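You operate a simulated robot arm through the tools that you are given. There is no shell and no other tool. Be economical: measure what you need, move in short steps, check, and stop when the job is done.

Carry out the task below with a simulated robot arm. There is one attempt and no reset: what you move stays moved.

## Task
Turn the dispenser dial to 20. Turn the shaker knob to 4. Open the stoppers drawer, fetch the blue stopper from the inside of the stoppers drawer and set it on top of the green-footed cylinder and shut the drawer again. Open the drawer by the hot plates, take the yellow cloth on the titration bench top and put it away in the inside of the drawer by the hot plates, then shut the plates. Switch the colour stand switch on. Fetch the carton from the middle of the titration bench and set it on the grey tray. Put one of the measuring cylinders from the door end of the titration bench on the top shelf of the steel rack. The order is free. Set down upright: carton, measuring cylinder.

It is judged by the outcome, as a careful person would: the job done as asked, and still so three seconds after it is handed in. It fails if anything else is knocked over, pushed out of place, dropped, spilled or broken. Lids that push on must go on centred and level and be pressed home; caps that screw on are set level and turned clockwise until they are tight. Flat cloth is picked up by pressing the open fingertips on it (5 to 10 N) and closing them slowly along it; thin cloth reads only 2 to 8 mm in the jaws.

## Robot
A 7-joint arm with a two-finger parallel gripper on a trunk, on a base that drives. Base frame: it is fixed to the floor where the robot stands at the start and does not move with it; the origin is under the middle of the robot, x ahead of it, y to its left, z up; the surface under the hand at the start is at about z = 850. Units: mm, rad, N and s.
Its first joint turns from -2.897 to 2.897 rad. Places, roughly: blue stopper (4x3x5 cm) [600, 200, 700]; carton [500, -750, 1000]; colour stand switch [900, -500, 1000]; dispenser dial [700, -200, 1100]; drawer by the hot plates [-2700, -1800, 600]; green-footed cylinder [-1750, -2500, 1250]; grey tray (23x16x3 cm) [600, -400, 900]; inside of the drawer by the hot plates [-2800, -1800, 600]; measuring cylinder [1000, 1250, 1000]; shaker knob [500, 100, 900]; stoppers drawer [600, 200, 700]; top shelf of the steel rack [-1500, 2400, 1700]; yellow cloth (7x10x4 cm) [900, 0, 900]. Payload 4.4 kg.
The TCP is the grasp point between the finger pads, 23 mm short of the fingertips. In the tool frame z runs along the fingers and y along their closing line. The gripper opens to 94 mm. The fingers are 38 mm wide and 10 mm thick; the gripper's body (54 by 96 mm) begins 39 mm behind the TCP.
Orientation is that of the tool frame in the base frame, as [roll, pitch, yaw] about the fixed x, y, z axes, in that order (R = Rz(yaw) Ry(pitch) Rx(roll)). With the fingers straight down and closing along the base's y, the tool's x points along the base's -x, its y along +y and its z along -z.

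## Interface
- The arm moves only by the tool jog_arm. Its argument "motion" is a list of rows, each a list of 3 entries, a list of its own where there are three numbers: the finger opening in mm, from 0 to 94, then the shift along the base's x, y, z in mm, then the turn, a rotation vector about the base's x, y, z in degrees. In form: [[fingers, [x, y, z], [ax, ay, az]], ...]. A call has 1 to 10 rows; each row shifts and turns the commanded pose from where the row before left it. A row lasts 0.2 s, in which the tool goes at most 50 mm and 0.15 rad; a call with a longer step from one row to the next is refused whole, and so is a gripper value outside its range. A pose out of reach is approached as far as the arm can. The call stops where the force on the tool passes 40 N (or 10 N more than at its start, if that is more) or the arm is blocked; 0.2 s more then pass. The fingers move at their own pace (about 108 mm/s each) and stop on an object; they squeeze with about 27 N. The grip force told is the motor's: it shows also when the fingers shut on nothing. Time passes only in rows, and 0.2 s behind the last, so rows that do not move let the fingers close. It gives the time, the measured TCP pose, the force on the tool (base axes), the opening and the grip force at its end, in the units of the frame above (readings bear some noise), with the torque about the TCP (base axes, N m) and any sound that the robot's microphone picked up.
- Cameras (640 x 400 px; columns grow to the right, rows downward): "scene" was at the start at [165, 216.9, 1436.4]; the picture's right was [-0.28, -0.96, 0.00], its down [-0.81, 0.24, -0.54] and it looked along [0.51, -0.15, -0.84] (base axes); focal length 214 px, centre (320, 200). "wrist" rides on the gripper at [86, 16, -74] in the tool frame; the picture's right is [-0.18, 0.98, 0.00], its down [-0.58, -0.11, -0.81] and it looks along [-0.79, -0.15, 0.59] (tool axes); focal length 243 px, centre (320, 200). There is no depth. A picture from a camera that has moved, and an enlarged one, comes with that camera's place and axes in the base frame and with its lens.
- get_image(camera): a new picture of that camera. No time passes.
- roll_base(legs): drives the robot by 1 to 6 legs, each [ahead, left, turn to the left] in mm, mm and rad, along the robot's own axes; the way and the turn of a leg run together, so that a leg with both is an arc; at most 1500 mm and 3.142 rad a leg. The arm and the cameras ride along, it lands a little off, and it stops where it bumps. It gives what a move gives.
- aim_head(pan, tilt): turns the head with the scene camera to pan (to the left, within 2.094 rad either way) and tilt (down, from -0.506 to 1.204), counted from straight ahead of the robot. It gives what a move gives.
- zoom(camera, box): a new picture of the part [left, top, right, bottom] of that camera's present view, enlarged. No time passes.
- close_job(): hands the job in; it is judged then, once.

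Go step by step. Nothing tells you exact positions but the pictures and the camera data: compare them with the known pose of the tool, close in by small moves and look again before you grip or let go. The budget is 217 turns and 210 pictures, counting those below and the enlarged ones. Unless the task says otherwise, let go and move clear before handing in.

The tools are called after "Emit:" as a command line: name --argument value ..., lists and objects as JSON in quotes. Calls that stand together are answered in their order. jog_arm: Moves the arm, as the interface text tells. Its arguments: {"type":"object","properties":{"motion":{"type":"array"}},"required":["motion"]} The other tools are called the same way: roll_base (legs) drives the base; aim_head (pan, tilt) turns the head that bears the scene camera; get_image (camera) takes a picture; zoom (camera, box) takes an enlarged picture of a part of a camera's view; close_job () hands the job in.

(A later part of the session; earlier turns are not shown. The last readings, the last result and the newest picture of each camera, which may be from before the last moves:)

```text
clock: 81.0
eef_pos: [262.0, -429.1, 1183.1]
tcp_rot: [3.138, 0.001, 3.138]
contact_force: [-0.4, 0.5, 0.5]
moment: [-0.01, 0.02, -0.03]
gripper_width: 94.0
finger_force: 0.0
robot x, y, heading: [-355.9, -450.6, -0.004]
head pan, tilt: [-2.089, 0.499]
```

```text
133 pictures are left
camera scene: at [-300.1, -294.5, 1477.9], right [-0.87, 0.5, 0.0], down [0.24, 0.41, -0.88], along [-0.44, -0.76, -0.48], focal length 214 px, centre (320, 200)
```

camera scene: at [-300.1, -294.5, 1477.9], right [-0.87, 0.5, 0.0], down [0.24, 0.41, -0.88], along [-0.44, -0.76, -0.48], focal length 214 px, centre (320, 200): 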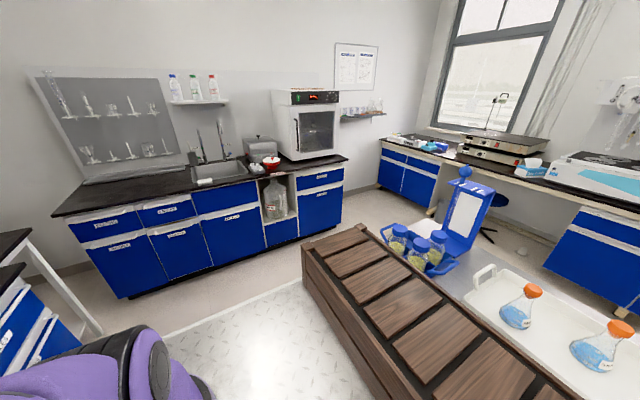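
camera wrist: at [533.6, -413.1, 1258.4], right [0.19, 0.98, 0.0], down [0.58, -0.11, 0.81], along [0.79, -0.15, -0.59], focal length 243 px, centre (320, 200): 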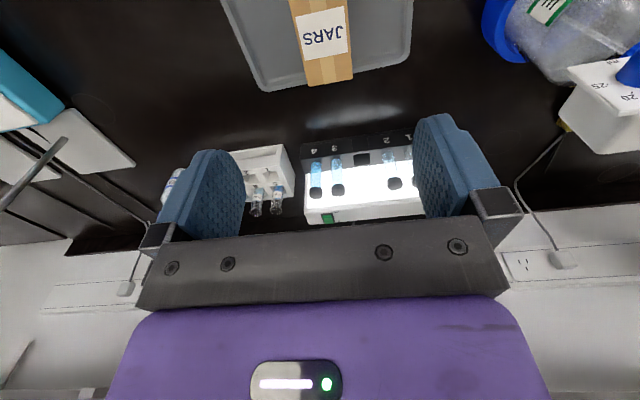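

Emit:
zoom --camera "scene" --box '[280, 70, 480, 200]'

Emit:
zoom --camera "scene" --box '[370, 90, 640, 280]'

Emit:
aim_head --pan -2.09 --tilt 0.9

Emit:
get_image --camera "scene"

```text
3.08 times, centred on (380, 135) of scene
camera zoom: at [-300.1, -294.5, 1477.9], right [-0.87, 0.5, 0.0], down [0.24, 0.41, -0.88], along [-0.44, -0.76, -0.48], focal length 660 px, centre (135, 400)
```

zoom: 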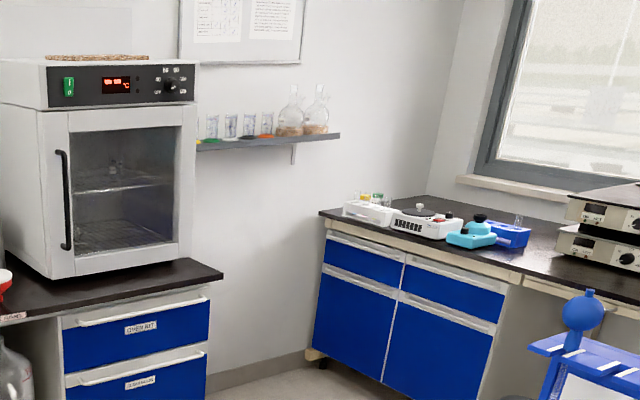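

```text
2.11 times, centred on (505, 185) of scene
camera zoom: at [-300.1, -294.5, 1477.9], right [-0.87, 0.5, 0.0], down [0.24, 0.41, -0.88], along [-0.44, -0.76, -0.48], focal length 452 px, centre (-70, 232)
```

zoom: 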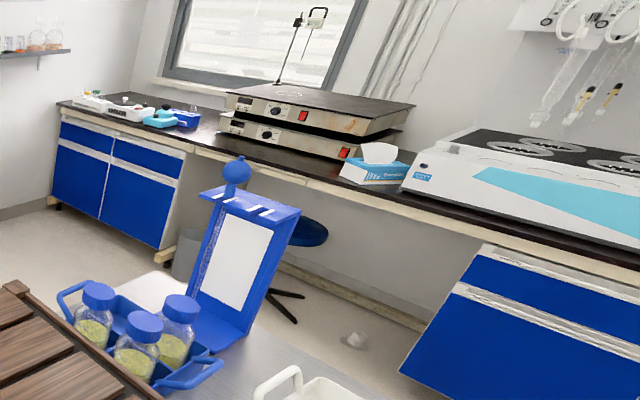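

```text
clock: 81.9
eef_pos: [263.4, -429.2, 1183.3]
tcp_rot: [3.138, 0.002, 3.138]
contact_force: [-0.7, -0.2, 0.1]
moment: [0.01, -0.02, 0.0]
gripper_width: 93.9
finger_force: 0.0
robot x, y, heading: [-352.2, -449.4, 0.0]
head pan, tilt: [-2.089, 0.901]
```

```text
130 pictures are left
camera scene: at [-292.4, -281.1, 1444.1], right [-0.87, 0.5, 0.0], down [0.39, 0.68, -0.62], along [-0.31, -0.54, -0.78], focal length 214 px, centre (320, 200)
```

scene: 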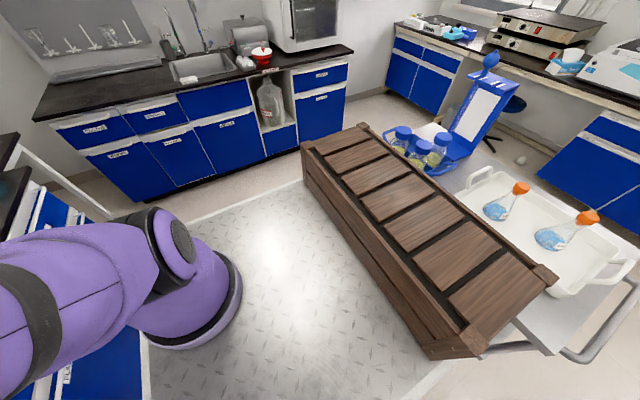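

A trolley stands behind; I keep clear of it. I move left along the bench and find the drawer labelled stoppers.

Emit:
roll_base --legs '[[0, 600, 0]]'

Emit:
aim_head --pan 0.0 --tilt 0.9

Emit:
get_image --camera "scene"

```text
clock: 85.3
eef_pos: [266.9, 174.2, 1183.1]
tcp_rot: [3.137, 0.002, 3.132]
contact_force: [0.1, 1.0, 0.2]
moment: [0.02, -0.01, 0.03]
gripper_width: 94.2
finger_force: 0.2
robot x, y, heading: [-349.5, 157.9, -0.007]
head pan, tilt: [-2.089, 0.901]
```

```text
clock: 87.3
eef_pos: [266.0, 174.1, 1182.7]
tcp_rot: [3.138, 0.001, 3.133]
contact_force: [0.4, -0.2, -0.3]
moment: [0.03, 0.01, 0.0]
gripper_width: 93.9
finger_force: 0.1
robot x, y, heading: [-353.0, 155.2, -0.007]
head pan, tilt: [0.0, 0.901]
```

```text
129 pictures are left
camera scene: at [-174.5, 389.8, 1444.0], right [-0.01, -1.0, 0.0], down [-0.78, 0.01, -0.62], along [0.62, -0.01, -0.78], focal length 214 px, centre (320, 200)
```

scene: 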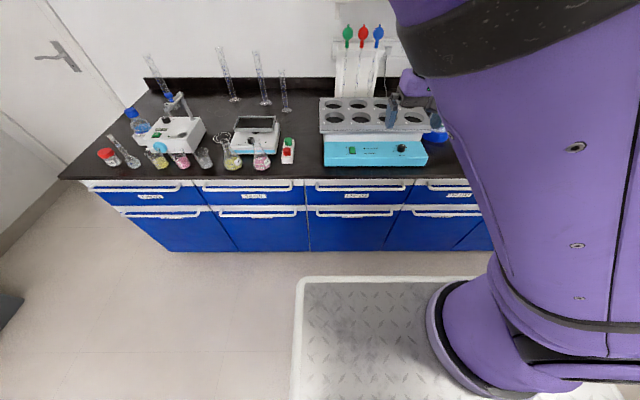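

Emit:
zoom --camera "scene" --box '[190, 170, 300, 230]'

Emit:
zoom --camera "scene" --box '[300, 170, 420, 230]'

Emit:
zoom --camera "scene" --box '[400, 170, 500, 230]'

```text
5.82 times, centred on (245, 200) of scene
camera zoom: at [-174.5, 389.8, 1444.0], right [-0.01, -1.0, 0.0], down [-0.78, 0.01, -0.62], along [0.62, -0.01, -0.78], focal length 1248 px, centre (756, 200)
```

zoom: 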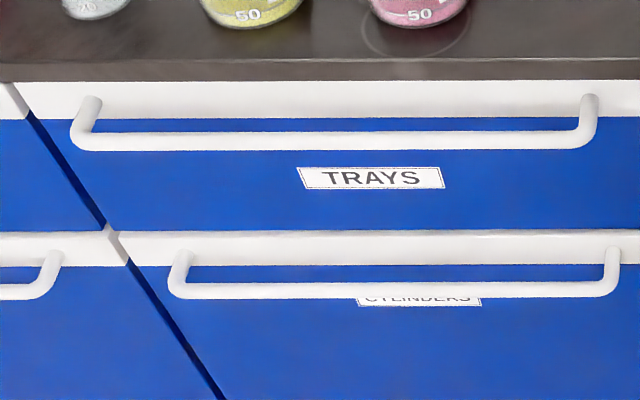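

```text
5.33 times, centred on (360, 200) of scene
camera zoom: at [-174.5, 389.8, 1444.0], right [-0.01, -1.0, 0.0], down [-0.78, 0.01, -0.62], along [0.62, -0.01, -0.78], focal length 1144 px, centre (107, 200)
```

zoom: 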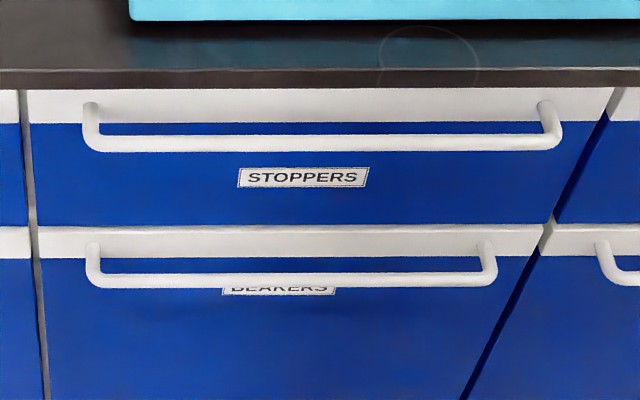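

```text
6.40 times, centred on (450, 200) of scene
camera zoom: at [-174.5, 389.8, 1444.0], right [-0.01, -1.0, 0.0], down [-0.78, 0.01, -0.62], along [0.62, -0.01, -0.78], focal length 1373 px, centre (-512, 200)
```

zoom: 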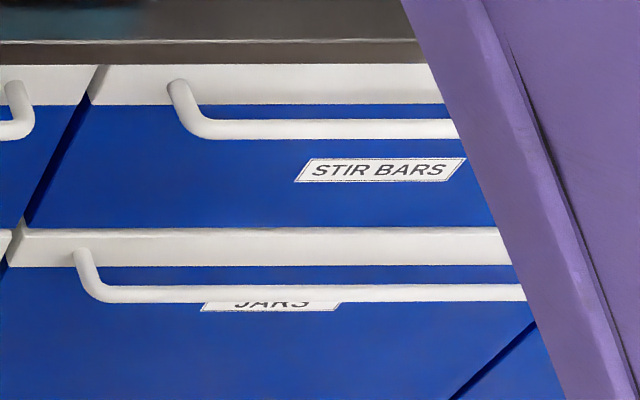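

STOPPERS is the top drawer, handle near (395, 215, 795). I'll stand to its left so I can pull by driving back; first move left, then pose the tool.

Emit:
roll_base --legs '[[0, 450, 0]]'

Emit:
jog_arm --motion '[[60, [0, -40, -25], [0, -8, 0]], [60, [0, -40, -25], [0, -8, 0]], [60, [0, -40, -25], [0, -8, 0]], [60, [0, -40, -25], [0, -8, 0]], [60, [0, -40, -25], [0, -8, 0]], [60, [0, -40, -25], [0, -8, 0]], [60, [0, -40, -25], [0, -8, 0]], [60, [0, -40, -25], [0, -4, 0]], [60, [0, -40, -25], [-7.3, 0, 4.2]], [60, [0, -40, -25], [-7.3, 0, 4.2]]]'

Emit:
jog_arm --motion '[[60, [-8, 0, -15], [-7.3, 0, 4.2]], [60, [-8, 0, -15], [-7.3, 0, 4.2]], [60, [-8, 0, -15], [-7.3, 0, 4.2]], [60, [-8, 0, -15], [-7.3, 0, 4.2]], [60, [-8, 0, -15], [-7.3, 0, 4.2]], [60, [-8, 0, -15], [-7.3, 0, 4.2]], [60, [-8, 0, -15], [-7.3, 0, 4.2]], [60, [-8, 0, -15], [-7.3, 0, 4.2]], [60, [0, 0, -10], [-5, 0, 2.8]]]'

Emit:
get_image --camera "scene"

Emit:
get_image --camera "wrist"

```text
clock: 90.0
eef_pos: [271.9, 620.1, 1184.9]
tcp_rot: [3.138, 0.002, 3.124]
contact_force: [-0.7, -0.7, 0.8]
moment: [0.03, -0.01, -0.02]
gripper_width: 94.2
finger_force: 0.1
robot x, y, heading: [-341.1, 603.4, -0.014]
head pan, tilt: [0.0, 0.901]
```

```text
clock: 92.2
eef_pos: [308.4, 210.1, 941.6]
tcp_rot: [-2.696, 0.986, -2.616]
contact_force: [0.0, 0.9, 0.5]
moment: [-0.01, 0.04, -0.05]
gripper_width: 59.7
finger_force: 0.0
out of reach, approached as far as the arm can: row 4, 5
robot x, y, heading: [-342.4, 605.4, -0.016]
head pan, tilt: [0.0, 0.901]
```

```text
clock: 94.2
eef_pos: [241.4, 210.1, 810.1]
tcp_rot: [-2.097, 0.012, -1.58]
contact_force: [0.2, 0.0, 0.2]
moment: [0.02, 0.0, 0.03]
gripper_width: 60.1
finger_force: 0.0
robot x, y, heading: [-347.8, 605.7, -0.013]
head pan, tilt: [0.0, 0.901]
```

```text
125 pictures are left
camera scene: at [-167.2, 838.6, 1444.0], right [-0.02, -1.0, 0.0], down [-0.78, 0.01, -0.62], along [0.62, -0.01, -0.78], focal length 214 px, centre (320, 200)
```

scene: 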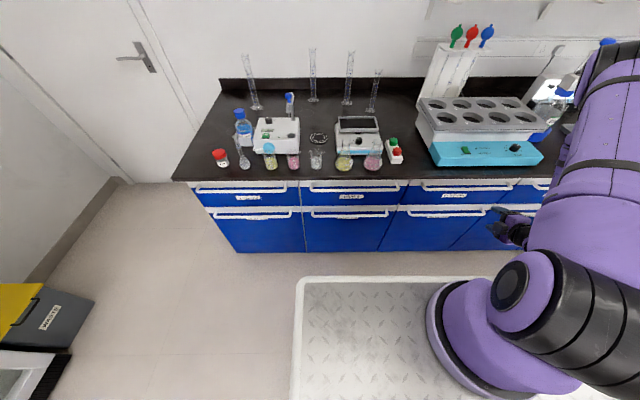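

```text
124 pictures are left
camera wrist: at [167.8, 124.9, 832.8], right [-0.49, 0.2, -0.85], down [-0.64, 0.58, 0.51], along [0.59, 0.79, -0.16], focal length 243 px, centre (320, 200)
```

wrist: 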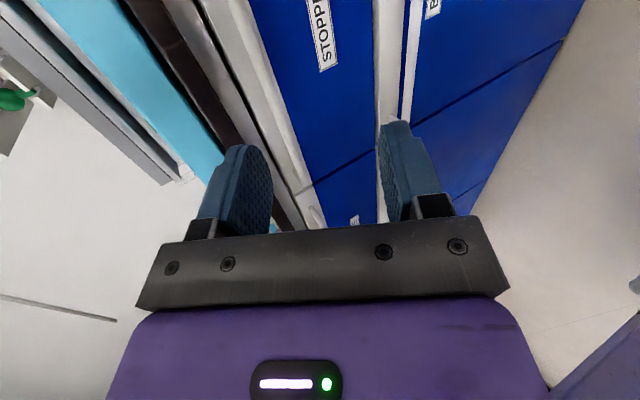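

Emit:
zoom --camera "wrist" --box '[160, 0, 440, 180]'

Emit:
zoom --camera "scene" --box '[390, 160, 560, 250]'

```text
2.22 times, centred on (300, 90) of wrist
camera zoom: at [167.8, 124.9, 832.8], right [-0.49, 0.2, -0.85], down [-0.64, 0.58, 0.51], along [0.59, 0.79, -0.16], focal length 539 px, centre (364, 444)
```

zoom: 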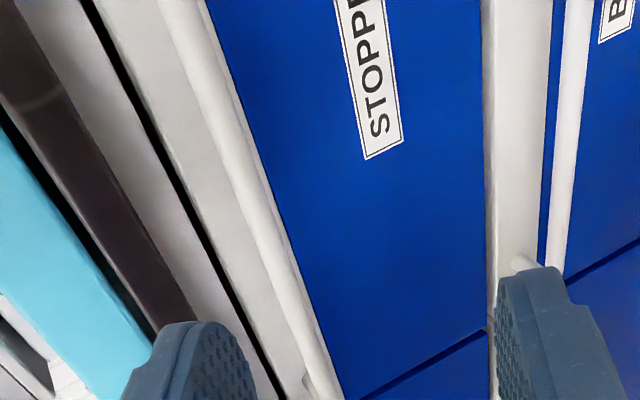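

```text
3.76 times, centred on (475, 205) of scene
camera zoom: at [-167.2, 838.6, 1444.0], right [-0.02, -1.0, 0.0], down [-0.78, 0.01, -0.62], along [0.62, -0.01, -0.78], focal length 807 px, centre (-264, 181)
```

zoom: 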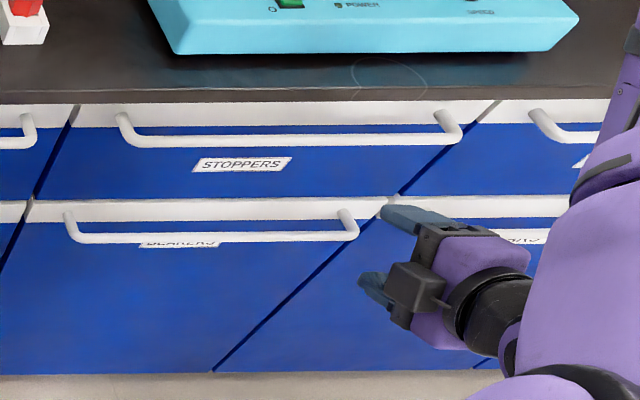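

Emit:
jog_arm --motion '[[60, [20, 1, -10], [0, 0, 0]], [60, [25, 1, -10], [0, 0, 0]], [60, [25, 1, -6], [0, 0, 0]], [60, [25, 1, -4], [0, 0, 0]], [60, [15, 0, 0], [0, 0, 0]]]'

Emit:
get_image --camera "wrist"

Emit:
zoom --camera "scene" --box '[390, 150, 560, 250]'

```text
clock: 95.4
eef_pos: [349.7, 213.1, 782.1]
tcp_rot: [-2.096, 0.014, -1.58]
contact_force: [0.1, 0.0, 1.0]
moment: [0.01, 0.0, -0.01]
gripper_width: 59.9
finger_force: 0.1
robot x, y, heading: [-343.8, 606.2, -0.015]
head pan, tilt: [0.0, 0.901]
```

```text
121 pictures are left
camera wrist: at [276.8, 127.7, 804.1], right [-0.49, 0.2, -0.85], down [-0.64, 0.58, 0.51], along [0.59, 0.79, -0.16], focal length 243 px, centre (320, 200)
```

wrist: 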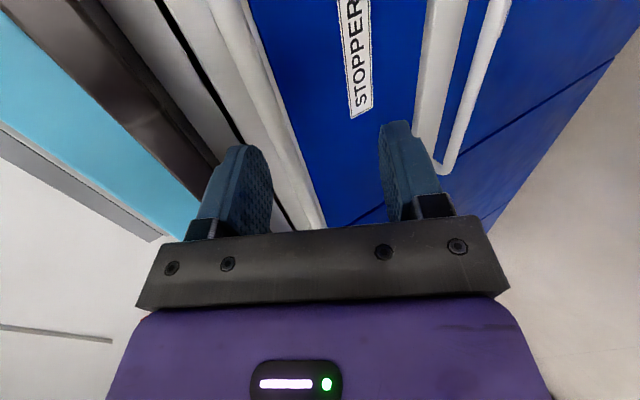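

```text
3.76 times, centred on (475, 200) of scene
camera zoom: at [-167.1, 838.5, 1444.0], right [-0.02, -1.0, 0.0], down [-0.78, 0.01, -0.62], along [0.62, -0.01, -0.78], focal length 807 px, centre (-264, 200)
```

zoom: 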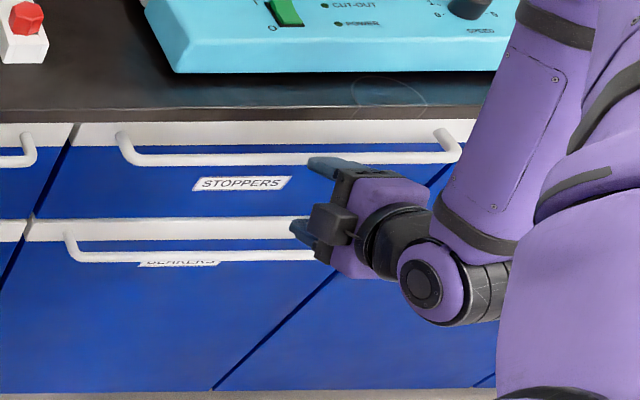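

Emit:
jog_arm --motion '[[60, [20, 0, -2], [0, 0, 0]], [60, [20, 0, -2], [0, 0, 0]], [60, [14, 0, 0], [0, 0, 0]], [30, [0, 0, 0], [0, 0, 0]], [0, [0, 0, 0], [0, 0, 0]], [0, [0, 0, 0], [0, 0, 0]]]'

Emit:
get_image --camera "wrist"

Emit:
zoom --camera "scene" --box '[390, 150, 560, 250]'

```text
clock: 96.9
eef_pos: [408.1, 214.7, 780.2]
tcp_rot: [-2.087, 0.008, -1.577]
contact_force: [0.1, 3.6, 8.5]
moment: [-1.7, -0.03, 0.7]
gripper_width: 12.8
finger_force: 45.2
robot x, y, heading: [-347.1, 606.7, -0.016]
head pan, tilt: [0.0, 0.901]
stopped in row 6: the force on the tool passed its limit at 42 N (the readings are from after the stop); the commanded pose is now the measured one
```

```text
119 pictures are left
camera wrist: at [334.3, 128.0, 803.0], right [-0.48, 0.19, -0.85], down [-0.64, 0.58, 0.5], along [0.59, 0.79, -0.16], focal length 243 px, centre (320, 200)
```

wrist: 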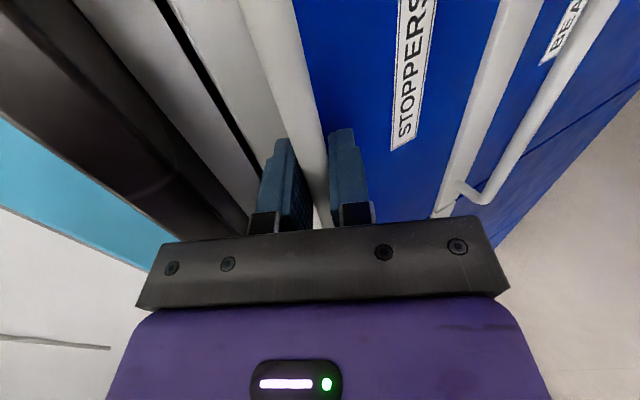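

```text
3.76 times, centred on (475, 200) of scene
camera zoom: at [-167.4, 839.0, 1444.0], right [-0.02, -1.0, 0.0], down [-0.78, 0.01, -0.62], along [0.62, -0.01, -0.78], focal length 807 px, centre (-264, 200)
```

zoom: 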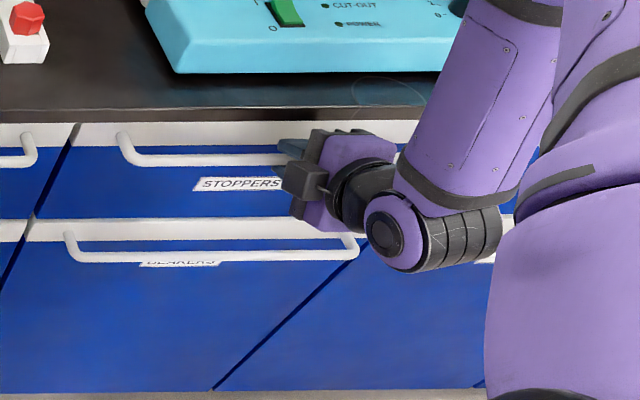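

Handle gripped (12.8 mm). I pull the drawer open by driving straight back.

Emit:
roll_base --legs '[[-260, 0, 0]]'

Emit:
get_image --camera "scene"

```text
clock: 98.8
eef_pos: [143.3, 213.4, 779.5]
tcp_rot: [-2.09, 0.01, -1.582]
contact_force: [0.5, -21.3, 21.9]
moment: [-1.81, -0.08, 0.27]
gripper_width: 13.0
finger_force: 45.1
robot x, y, heading: [-604.9, 610.1, -0.018]
head pan, tilt: [0.0, 0.901]
```

```text
117 pictures are left
camera scene: at [-428.8, 842.4, 1444.2], right [-0.02, -1.0, 0.0], down [-0.78, 0.01, -0.62], along [0.62, -0.01, -0.78], focal length 214 px, centre (320, 200)
```

scene: 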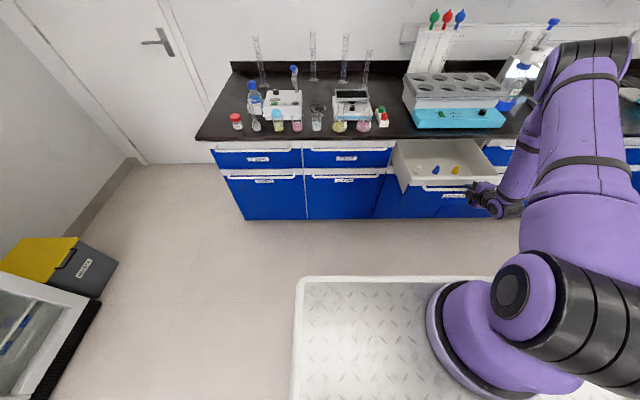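

Emit:
zoom --camera "scene" --box '[380, 130, 520, 220]'

Emit:
jog_arm --motion '[[60, [0, 0, 0], [0, 0, 0]], [60, [0, 0, 0], [0, 0, 0]], [60, [-25, 0, 8], [0, 0, 0]], [60, [-40, 0, 15], [0, 0, 0]], [60, [-30, 0, 35], [0, 0, 0]], [60, [0, 0, 45], [0, 0, 0]], [60, [0, 0, 45], [0, 0, 0]], [60, [0, 0, 45], [0, 0, 0]], [60, [0, 0, 45], [0, 0, 0]]]'

Emit:
get_image --camera "scene"

```text
4.44 times, centred on (450, 175) of scene
camera zoom: at [-428.8, 842.4, 1444.2], right [-0.02, -1.0, 0.0], down [-0.78, 0.01, -0.62], along [0.62, -0.01, -0.78], focal length 953 px, centre (-258, 311)
```

zoom: 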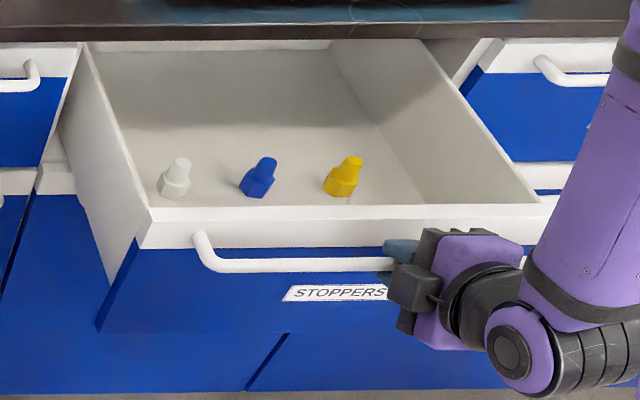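

```text
clock: 100.8
eef_pos: [49.4, 213.5, 1017.6]
tcp_rot: [-2.091, 0.008, -1.582]
contact_force: [-0.1, -0.2, 0.1]
moment: [0.02, 0.02, 0.01]
gripper_width: 60.0
finger_force: 0.1
robot x, y, heading: [-604.1, 608.6, -0.013]
head pan, tilt: [0.0, 0.901]
```

```text
115 pictures are left
camera scene: at [-427.4, 842.2, 1444.0], right [-0.02, -1.0, 0.0], down [-0.78, 0.01, -0.62], along [0.62, -0.01, -0.78], focal length 214 px, centre (320, 200)
```

scene: 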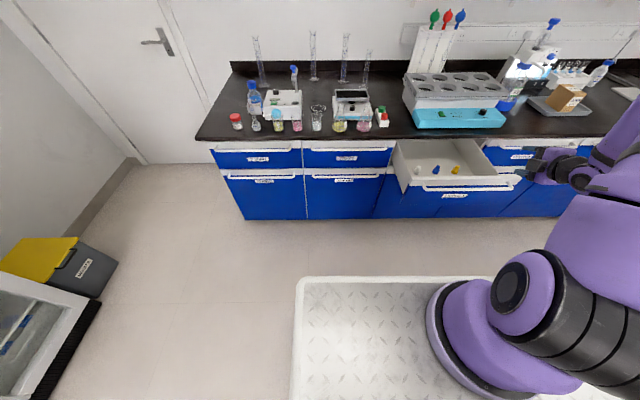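

Drawer is open; the blue stopper is near (320, 256, 700). I drive a little forward and bring the tool vertical above it.

Emit:
jog_arm --motion '[[60, [0, 0, 10], [7.3, 0, -4.2]], [60, [0, 0, 10], [7.3, 0, -4.2]], [60, [0, 0, 10], [7.3, 0, -4.2]], [60, [0, 0, 10], [7.3, 0, -4.2]], [60, [0, 0, 0], [7.3, 0, -4.2]], [60, [0, 0, 0], [7.3, 0, -4.2]], [60, [0, 0, 0], [7.3, 0, -4.2]], [60, [0, 0, 0], [7.3, 0, -4.2]], [60, [0, 0, 0], [7.3, 0, -4.2]], [60, [0, 0, 0], [7.3, 0, -4.2]]]'

Emit:
roll_base --legs '[[200, 0, 0.013]]'

Emit:
jog_arm --motion '[[60, [8, 6, 0], [6, 0, -3.4]], [60, [8, 6, 0], [0, 8, 0]], [60, [8, 6, 0], [0, 8, 0]], [60, [8, 6, 0], [0, 8, 0]], [60, [8, 6, 0], [0, 8, 0]], [60, [8, 6, 0], [0, 8, 0]], [60, [8, 6, -10], [0, 8, 0]], [60, [5, 2, -20], [0, 8, 0]], [60, [5, 0, -20], [0, 3, 0]], [60, [0, 0, -20], [0, 0, 0]]]'

Emit:
get_image --camera "wrist"

```text
clock: 103.0
eef_pos: [50.2, 214.3, 1058.3]
tcp_rot: [-2.993, 1.038, -2.976]
contact_force: [-0.5, 0.0, 0.6]
moment: [0.03, 0.02, 0.04]
gripper_width: 60.0
finger_force: 0.1
robot x, y, heading: [-606.8, 609.9, -0.013]
head pan, tilt: [0.0, 0.901]
```

```text
clock: 104.6
eef_pos: [257.5, 223.1, 1056.8]
tcp_rot: [-2.991, 1.036, -2.956]
contact_force: [-0.3, 0.1, 0.0]
moment: [0.0, 0.02, -0.01]
gripper_width: 60.0
finger_force: 0.0
robot x, y, heading: [-403.3, 609.0, -0.002]
head pan, tilt: [0.0, 0.901]
```

```text
clock: 106.8
eef_pos: [325.4, 266.9, 987.7]
tcp_rot: [3.131, 0.015, 3.115]
contact_force: [0.6, 0.8, 0.2]
moment: [0.03, 0.01, 0.0]
gripper_width: 60.1
finger_force: 0.0
robot x, y, heading: [-404.0, 608.9, -0.0]
head pan, tilt: [0.0, 0.901]
```

```text
114 pictures are left
camera wrist: at [237.6, 286.1, 1061.7], right [0.21, 0.98, 0.01], down [0.57, -0.13, 0.81], along [0.8, -0.16, -0.58], focal length 243 px, centre (320, 200)
```

wrist: 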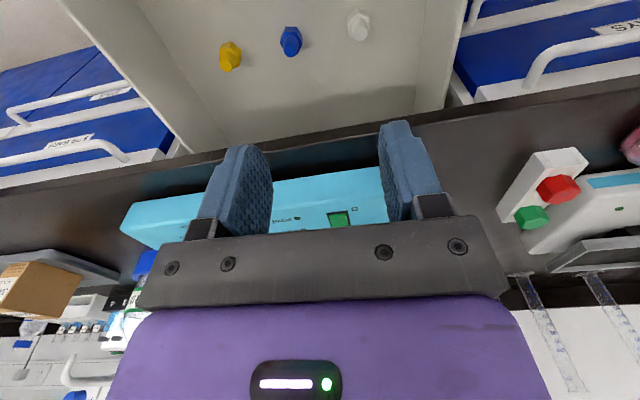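

Emit:
zoom --camera "wrist" --box '[210, 0, 390, 100]'

Emit:
zoom --camera "scene" --box '[380, 160, 520, 250]'

```text
3.56 times, centred on (300, 50) of wrist
camera zoom: at [237.6, 286.1, 1061.7], right [0.21, 0.98, 0.01], down [0.57, -0.13, 0.81], along [0.8, -0.16, -0.58], focal length 863 px, centre (391, 733)
```

zoom: 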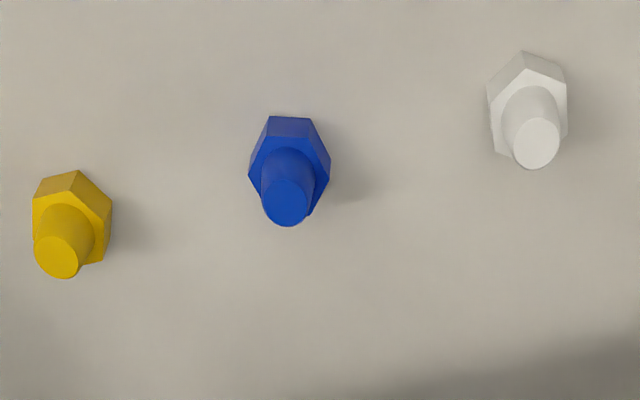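

```text
4.44 times, centred on (450, 205) of scene
camera zoom: at [-231.2, 843.7, 1444.1], right [0.0, -1.0, 0.0], down [-0.78, 0.0, -0.62], along [0.62, 0.0, -0.78], focal length 953 px, centre (-258, 178)
```

zoom: 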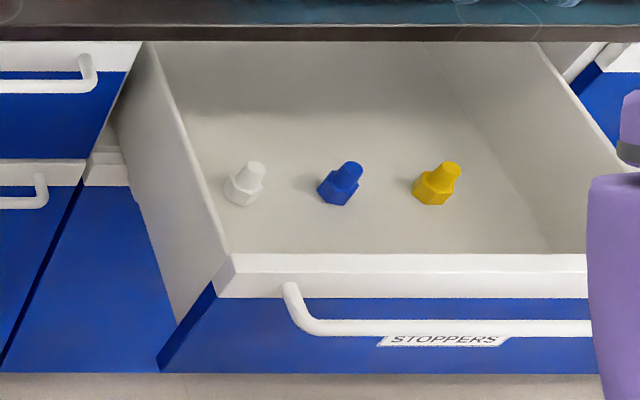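

The stopper stands head down, plug up. Before handling it I'll do the measuring cylinder, which is near; let me look at that end of the bench and the rack.

Emit:
aim_head --pan 0.45 --tilt 0.45

Emit:
get_image --camera "scene"

Emit:
zoom --camera "scene" --box '[250, 130, 450, 270]'

Emit:
aim_head --pan 2.09 --tilt 0.3

Emit:
get_image --camera "scene"

```text
clock: 107.7
eef_pos: [324.8, 267.8, 987.6]
tcp_rot: [3.129, 0.014, 3.115]
contact_force: [0.1, -0.5, 0.5]
moment: [0.01, -0.02, 0.0]
gripper_width: 60.0
finger_force: 0.0
robot x, y, heading: [-407.2, 608.9, -0.004]
head pan, tilt: [0.45, 0.45]
```

```text
111 pictures are left
camera scene: at [-223.4, 883.5, 1482.3], right [0.43, -0.9, 0.0], down [-0.39, -0.19, -0.9], along [0.81, 0.39, -0.44], focal length 214 px, centre (320, 200)
```

scene: 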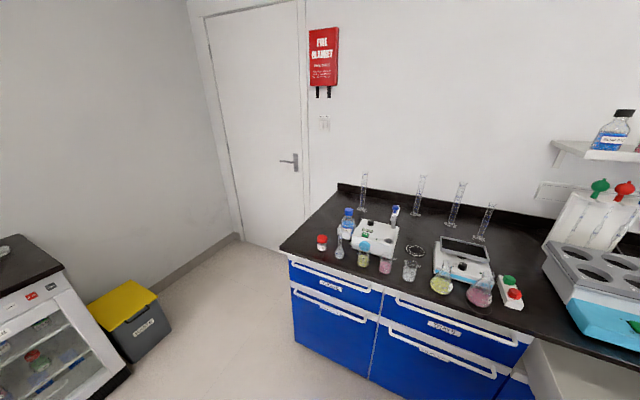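

```text
2.86 times, centred on (350, 200) of scene
camera zoom: at [-223.4, 883.5, 1482.3], right [0.43, -0.9, 0.0], down [-0.39, -0.19, -0.9], along [0.81, 0.39, -0.44], focal length 613 px, centre (234, 200)
```

zoom: 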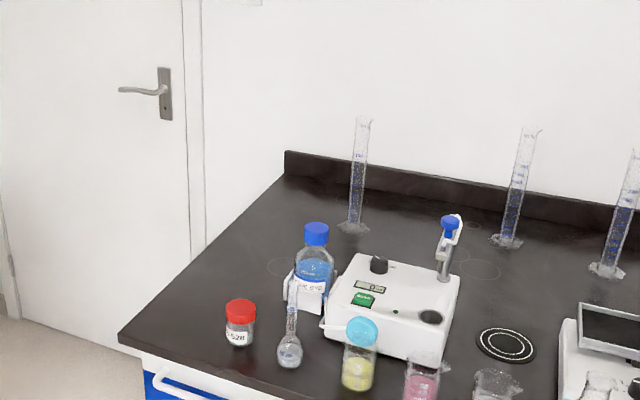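

```text
clock: 109.4
eef_pos: [324.2, 266.8, 986.8]
tcp_rot: [3.128, 0.014, 3.117]
contact_force: [-0.3, 0.3, 0.1]
moment: [-0.02, 0.0, 0.03]
gripper_width: 59.7
finger_force: 0.0
robot x, y, heading: [-404.6, 607.0, -0.003]
head pan, tilt: [2.089, 0.3]
```

```text
109 pictures are left
camera scene: at [-352.3, 924.8, 1496.3], right [0.87, 0.49, 0.0], down [0.15, -0.26, -0.96], along [-0.47, 0.83, -0.3], focal length 214 px, centre (320, 200)
```

scene: 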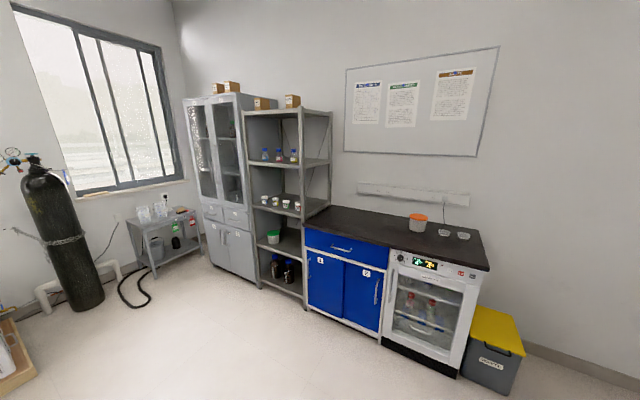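

The rack top is free at its right part; the door-side measuring cylinder stands near (918, 1155), about 245 mm tall. I raise the arm and drive there.

Emit:
jog_arm --motion '[[60, [0, 0, 45], [0, 0, 0]], [60, [0, 0, 45], [0, 0, 0]], [60, [0, 0, 45], [0, 0, 0]], [60, [0, 20, 30], [0, 0, 0]], [60, [0, 40, 20], [0, 0, 0]], [60, [0, 45, 0], [0, 0, 0]], [60, [0, 45, 0], [0, 0, 0]], [60, [0, 45, 0], [0, 0, 0]]]'

Emit:
roll_base --legs '[[0, 520, 0], [380, 0, 0]]'

Emit:
aim_head --pan 0.0 --tilt 0.6

Emit:
get_image --camera "scene"

Emit:
get_image --camera "wrist"

```text
clock: 111.2
eef_pos: [321.6, 459.1, 1171.6]
tcp_rot: [3.128, 0.013, 3.114]
contact_force: [0.3, -0.7, -0.6]
moment: [0.02, -0.02, -0.04]
gripper_width: 60.1
finger_force: 0.0
robot x, y, heading: [-404.4, 607.1, -0.006]
head pan, tilt: [2.089, 0.3]
```

```text
clock: 116.1
eef_pos: [695.5, 984.2, 1172.7]
tcp_rot: [3.129, 0.014, 3.128]
contact_force: [-0.1, 0.1, 0.1]
moment: [-0.01, -0.01, 0.03]
gripper_width: 59.9
finger_force: 0.2
robot x, y, heading: [-31.0, 1124.5, 0.013]
head pan, tilt: [2.089, 0.3]
```

```text
clock: 118.1
eef_pos: [694.6, 983.4, 1172.0]
tcp_rot: [3.13, 0.012, 3.127]
contact_force: [0.1, -0.7, -0.1]
moment: [0.01, 0.0, 0.02]
gripper_width: 59.9
finger_force: 0.2
robot x, y, heading: [-35.0, 1122.6, 0.014]
head pan, tilt: [0.0, 0.6]
```

```text
108 pictures are left
camera scene: at [151.3, 1360.1, 1468.8], right [0.01, -1.0, 0.0], down [-0.56, -0.01, -0.83], along [0.83, 0.01, -0.56], focal length 214 px, centre (320, 200)
```

scene: 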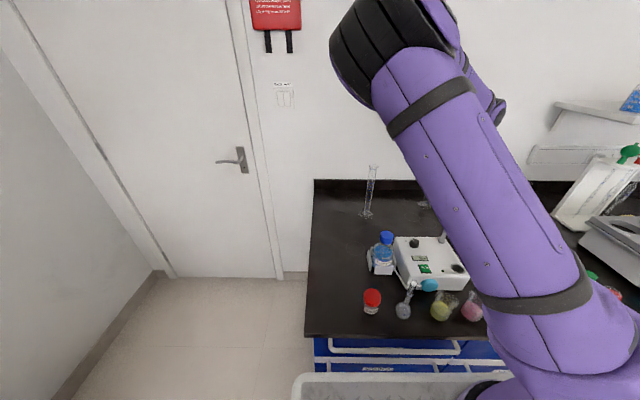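

```text
107 pictures are left
camera wrist: at [608.6, 1001.5, 1246.4], right [0.2, 0.98, 0.01], down [0.57, -0.13, 0.81], along [0.8, -0.15, -0.58], focal length 243 px, centre (320, 200)
```

wrist: 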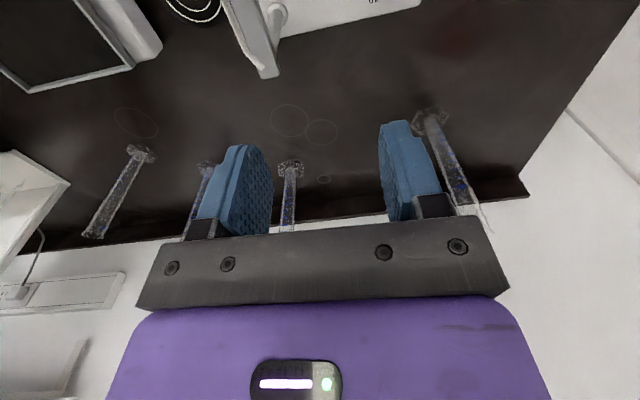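

Emit:
jog_arm --motion '[[70, [12, 25, -5], [0, -7.6, 0]], [70, [14, 25, -10], [0, -7.6, 0]], [70, [16, 25, -15], [0, -7.6, 0]], [70, [18, 25, -20], [0, -7.6, 0]], [70, [18, 24, -20], [0, -7.6, 0]], [70, [18, 24, -20], [0, -7.6, 0]], [70, [18, 24, -25], [0, -7.6, 0]], [70, [16, 0, -25], [0, -7.6, 0]]]'

Emit:
get_image --camera "wrist"

Emit:
get_image --camera "scene"

```text
clock: 119.9
eef_pos: [825.7, 1156.0, 1032.9]
tcp_rot: [3.106, 1.077, 3.116]
contact_force: [-0.8, 0.6, 0.2]
moment: [0.01, 0.01, 0.05]
gripper_width: 69.8
finger_force: 0.0
robot x, y, heading: [-33.8, 1126.6, 0.005]
head pan, tilt: [0.0, 0.6]
```

```text
106 pictures are left
camera wrist: at [718.5, 1173.7, 993.5], right [0.08, 0.98, 0.18], down [-0.43, -0.13, 0.89], along [0.9, -0.15, 0.42], focal length 243 px, centre (320, 200)
```

wrist: 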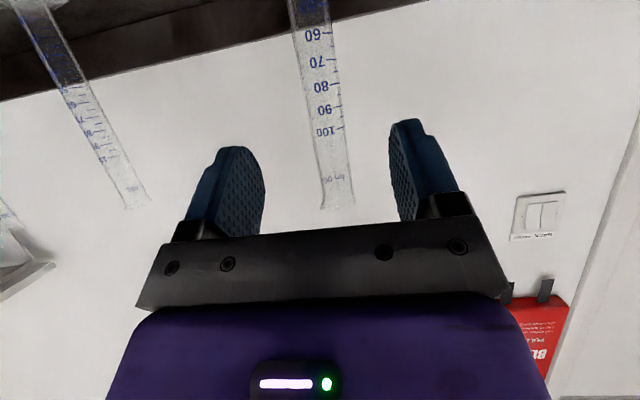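

```text
105 pictures are left
camera scene: at [150.7, 1359.8, 1468.9], right [0.01, -1.0, 0.0], down [-0.56, -0.01, -0.83], along [0.83, 0.01, -0.56], focal length 214 px, centre (320, 200)
```

scene: 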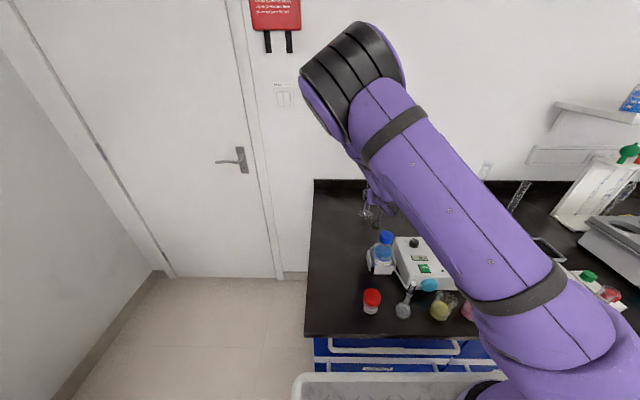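

Emit:
jog_arm --motion '[[70, [22, 0, -13], [0, 0, 0]], [70, [22, 0, -13], [0, 0, 0]], [70, [22, 0, -13], [0, 0, 0]], [70, [22, 0, -13], [0, 0, 0]], [70, [18, 0, -10], [0, 0, 0]], [70, [0, 0, 0], [0, 0, 0]]]'

Emit:
get_image --camera "wrist"

Emit:
zoom --camera "scene" --box '[310, 130, 430, 230]'

```text
clock: 121.3
eef_pos: [931.8, 1157.5, 969.3]
tcp_rot: [3.104, 1.076, 3.115]
contact_force: [0.2, 0.0, 0.5]
moment: [-0.03, 0.03, 0.02]
gripper_width: 70.0
finger_force: 0.1
robot x, y, heading: [-31.9, 1124.9, 0.013]
head pan, tilt: [0.0, 0.6]
```

```text
104 pictures are left
camera wrist: at [824.8, 1174.2, 930.3], right [0.08, 0.98, 0.18], down [-0.43, -0.13, 0.89], along [0.9, -0.15, 0.41], focal length 243 px, centre (320, 200)
```

wrist: 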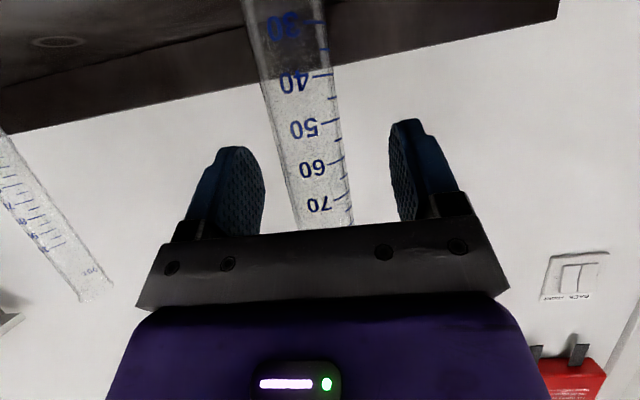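

```text
4.00 times, centred on (370, 180) of scene
camera zoom: at [151.2, 1360.0, 1468.8], right [0.01, -1.0, 0.0], down [-0.56, -0.01, -0.83], along [0.82, 0.01, -0.56], focal length 858 px, centre (120, 280)
```

zoom: 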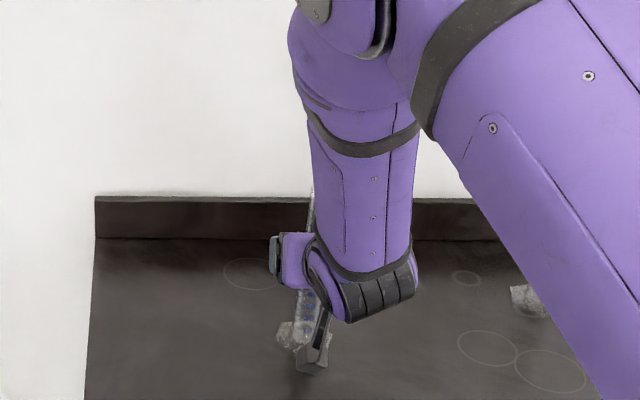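

Emit:
jog_arm --motion '[[50, [0, 0, 0], [0, 0, 0]], [36, [0, 0, 0], [0, 0, 0]], [20, [0, 0, 0], [0, 0, 0]], [0, [0, 0, 0], [0, 0, 0]], [0, [0, 0, 0], [0, 0, 0]], [0, [0, 0, 3], [0, 0, 0]], [0, [0, 0, 10], [0, 0, 0]], [0, [0, 0, 20], [0, 0, 0]]]'

Emit:
get_image --camera "wrist"

Emit:
zoom --camera "scene" --box '[310, 130, 430, 230]'

```text
clock: 123.1
eef_pos: [932.9, 1156.0, 1002.8]
tcp_rot: [3.104, 1.076, 3.113]
contact_force: [-0.5, -0.2, -2.8]
moment: [0.02, -0.01, -0.01]
gripper_width: 30.2
finger_force: 26.9
robot x, y, heading: [-33.6, 1123.2, 0.01]
head pan, tilt: [0.0, 0.6]
```

```text
102 pictures are left
camera wrist: at [825.7, 1174.1, 962.4], right [0.08, 0.98, 0.18], down [-0.43, -0.13, 0.89], along [0.9, -0.15, 0.41], focal length 243 px, centre (320, 200)
```

wrist: 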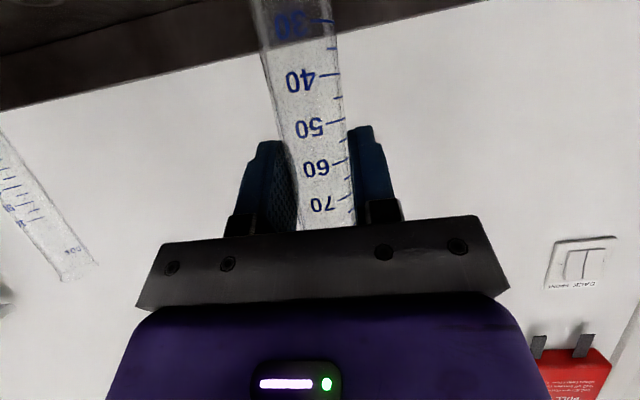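

```text
4.00 times, centred on (370, 180) of scene
camera zoom: at [151.5, 1360.2, 1468.7], right [0.01, -1.0, 0.0], down [-0.57, -0.01, -0.82], along [0.82, 0.01, -0.57], focal length 858 px, centre (120, 280)
```

zoom: 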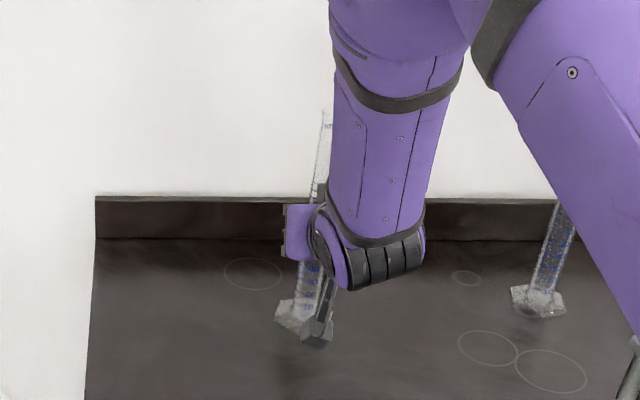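

Cylinder held. I lift, retract, back out and turn toward the steel rack.

Emit:
jog_arm --motion '[[0, [0, 0, 45], [0, 0, 0]], [0, [0, 0, 45], [0, 0, 0]], [0, [0, 0, 45], [0, 0, 0]], [0, [0, 0, 45], [0, 0, 0]], [0, [-30, 0, 30], [0, 0, 0]], [0, [-45, 0, 0], [0, 0, 0]], [0, [-45, 0, 0], [0, 0, 0]], [0, [-45, 0, 0], [0, 0, 0]], [0, [-45, 0, 0], [0, 0, 0]], [0, [-30, 0, 0], [0, 0, 0]]]'

Emit:
roll_base --legs '[[-670, 0, 0], [0, 0, 1.56], [0, 600, 0]]'

Emit:
aim_head --pan 0.0 --tilt 0.1

Emit:
get_image --camera "scene"

```text
clock: 125.3
eef_pos: [692.3, 1156.3, 1212.0]
tcp_rot: [3.107, 1.076, 3.113]
contact_force: [-0.8, -0.5, -2.8]
moment: [0.02, 0.03, -0.01]
gripper_width: 30.0
finger_force: 26.5
robot x, y, heading: [-30.7, 1121.7, 0.014]
head pan, tilt: [0.0, 0.6]
```

```text
clock: 135.9
eef_pos: [-1359.4, 1834.6, 1213.6]
tcp_rot: [3.104, 1.076, -1.599]
contact_force: [0.9, 0.2, -1.2]
moment: [0.02, -0.02, -0.01]
gripper_width: 30.0
finger_force: 26.6
robot x, y, heading: [-1321.2, 1111.2, 1.583]
head pan, tilt: [0.0, 0.6]
```

```text
clock: 136.8
eef_pos: [-1360.0, 1835.5, 1213.0]
tcp_rot: [3.105, 1.077, -1.598]
contact_force: [-0.5, -0.3, -3.0]
moment: [0.0, -0.02, 0.0]
gripper_width: 29.8
finger_force: 26.9
robot x, y, heading: [-1322.9, 1113.2, 1.579]
head pan, tilt: [0.0, 0.099]
```

```text
100 pictures are left
camera scene: at [-1563.9, 1299.2, 1514.9], right [1.0, 0.01, 0.0], down [0.0, -0.1, -0.99], along [-0.01, 0.99, -0.1], focal length 214 px, centre (320, 200)
```

scene: 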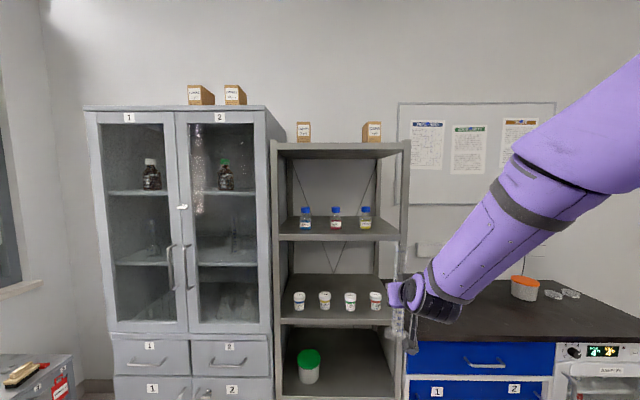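

Rack top front edge lies at about y = 2210, z ≈ 1662; free middle at x ≈ -1490 between the two boxes. I raise the cylinder high before driving in.

Emit:
jog_arm --motion '[[0, [0, 0, 48], [0, 0, 0]], [0, [0, 0, 48], [0, 0, 0]], [0, [0, 0, 48], [0, 0, 0]], [0, [0, 0, 48], [0, 0, 0]], [0, [0, 0, 48], [0, 0, 0]], [0, [0, 0, 48], [0, 0, 0]], [0, [0, 0, 48], [0, 0, 0]], [0, [0, 0, 48], [0, 0, 0]], [0, [0, 0, 48], [0, 0, 0]], [0, [0, 0, 48], [0, 0, 0]]]'

Emit:
jog_arm --motion '[[0, [0, 0, 40], [0, 0, 0]], [0, [0, 0, 40], [0, 0, 0]], [0, [0, 0, 40], [0, 0, 0]]]'

Emit:
get_image --camera "scene"

Emit:
get_image --camera "wrist"

```text
clock: 139.0
eef_pos: [-1358.9, 1835.3, 1691.9]
tcp_rot: [3.105, 1.073, -1.599]
contact_force: [-1.2, 0.4, -1.4]
moment: [0.0, 0.03, 0.01]
gripper_width: 29.8
finger_force: 26.9
robot x, y, heading: [-1325.0, 1108.2, 1.586]
head pan, tilt: [0.0, 0.099]
```

```text
clock: 139.8
eef_pos: [-1361.8, 1820.9, 1814.5]
tcp_rot: [3.109, 1.091, -1.594]
contact_force: [-4.0, -2.6, -1.1]
moment: [-0.03, -0.11, -0.23]
gripper_width: 30.1
finger_force: 26.4
out of reach, approached as far as the arm can: row 3
robot x, y, heading: [-1321.8, 1105.9, 1.581]
head pan, tilt: [0.0, 0.099]
```

```text
99 pictures are left
camera scene: at [-1565.4, 1298.1, 1514.8], right [1.0, 0.01, 0.0], down [0.0, -0.1, -1.0], along [-0.01, 1.0, -0.1], focal length 214 px, centre (320, 200)
```

scene: 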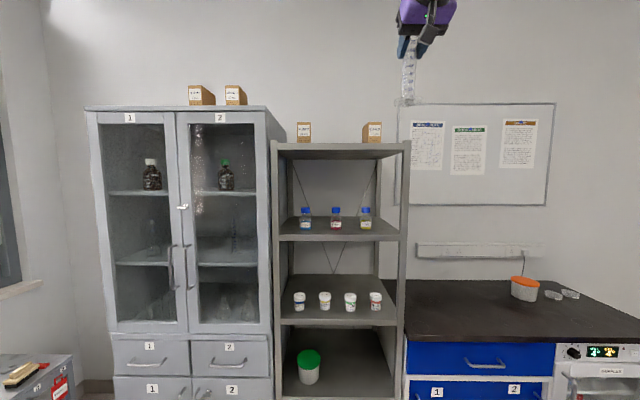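

```text
98 pictures are left
camera wrist: at [-1376.8, 1715.8, 1773.2], right [-0.98, 0.08, 0.18], down [0.13, -0.45, 0.89], along [0.15, 0.89, 0.43], focal length 243 px, centre (320, 200)
```

wrist: 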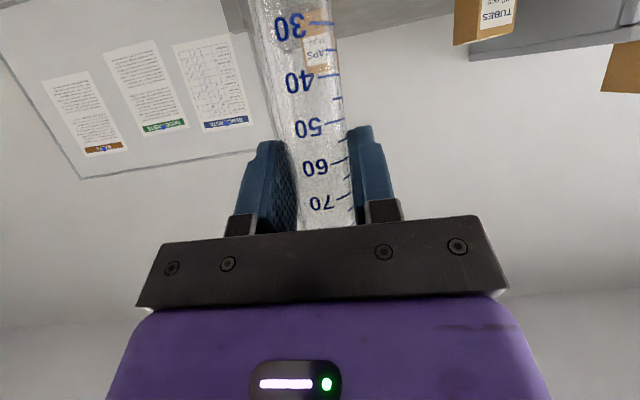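

Emit:
jog_arm --motion '[[0, [0, -25, 0], [0, 0, 0]], [0, [0, -20, 5], [0, 0, 0]]]'

Emit:
roll_base --legs '[[0, 130, 0], [330, 0, 0]]'

Emit:
aim_head --pan -0.1 --tilt -0.2

Emit:
get_image --camera "scene"

```text
clock: 140.4
eef_pos: [-1359.3, 1789.1, 1817.9]
tcp_rot: [3.106, 1.075, -1.596]
contact_force: [-0.1, 0.4, -3.3]
moment: [0.02, 0.0, 0.05]
gripper_width: 29.7
finger_force: 27.0
robot x, y, heading: [-1323.3, 1104.4, 1.586]
head pan, tilt: [0.0, 0.099]
```

```text
clock: 143.5
eef_pos: [-1491.1, 2117.1, 1819.2]
tcp_rot: [3.105, 1.076, -1.599]
contact_force: [0.7, -0.1, -2.4]
moment: [0.01, 0.01, 0.0]
gripper_width: 29.9
finger_force: 26.8
robot x, y, heading: [-1457.2, 1437.0, 1.583]
head pan, tilt: [0.0, 0.099]
```

```text
clock: 144.3
eef_pos: [-1491.0, 2116.2, 1818.6]
tcp_rot: [3.105, 1.077, -1.598]
contact_force: [1.1, -0.5, -2.1]
moment: [-0.01, 0.04, -0.01]
gripper_width: 29.6
finger_force: 27.0
robot x, y, heading: [-1456.2, 1438.5, 1.58]
head pan, tilt: [-0.099, -0.201]
```

```text
97 pictures are left
camera scene: at [-1687.5, 1617.8, 1541.4], right [1.0, -0.09, 0.0], down [0.02, 0.2, -0.98], along [0.09, 0.98, 0.2], focal length 214 px, centre (320, 200)
```

scene: 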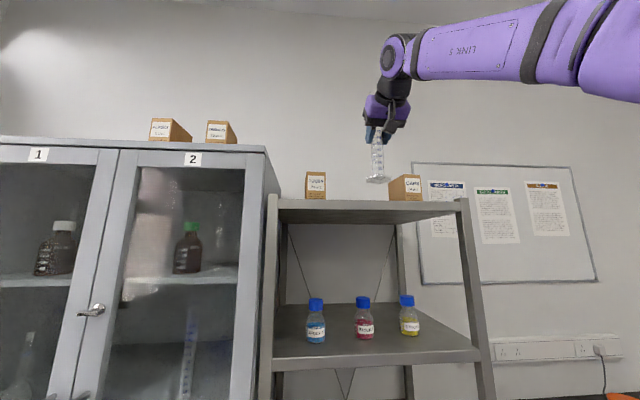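

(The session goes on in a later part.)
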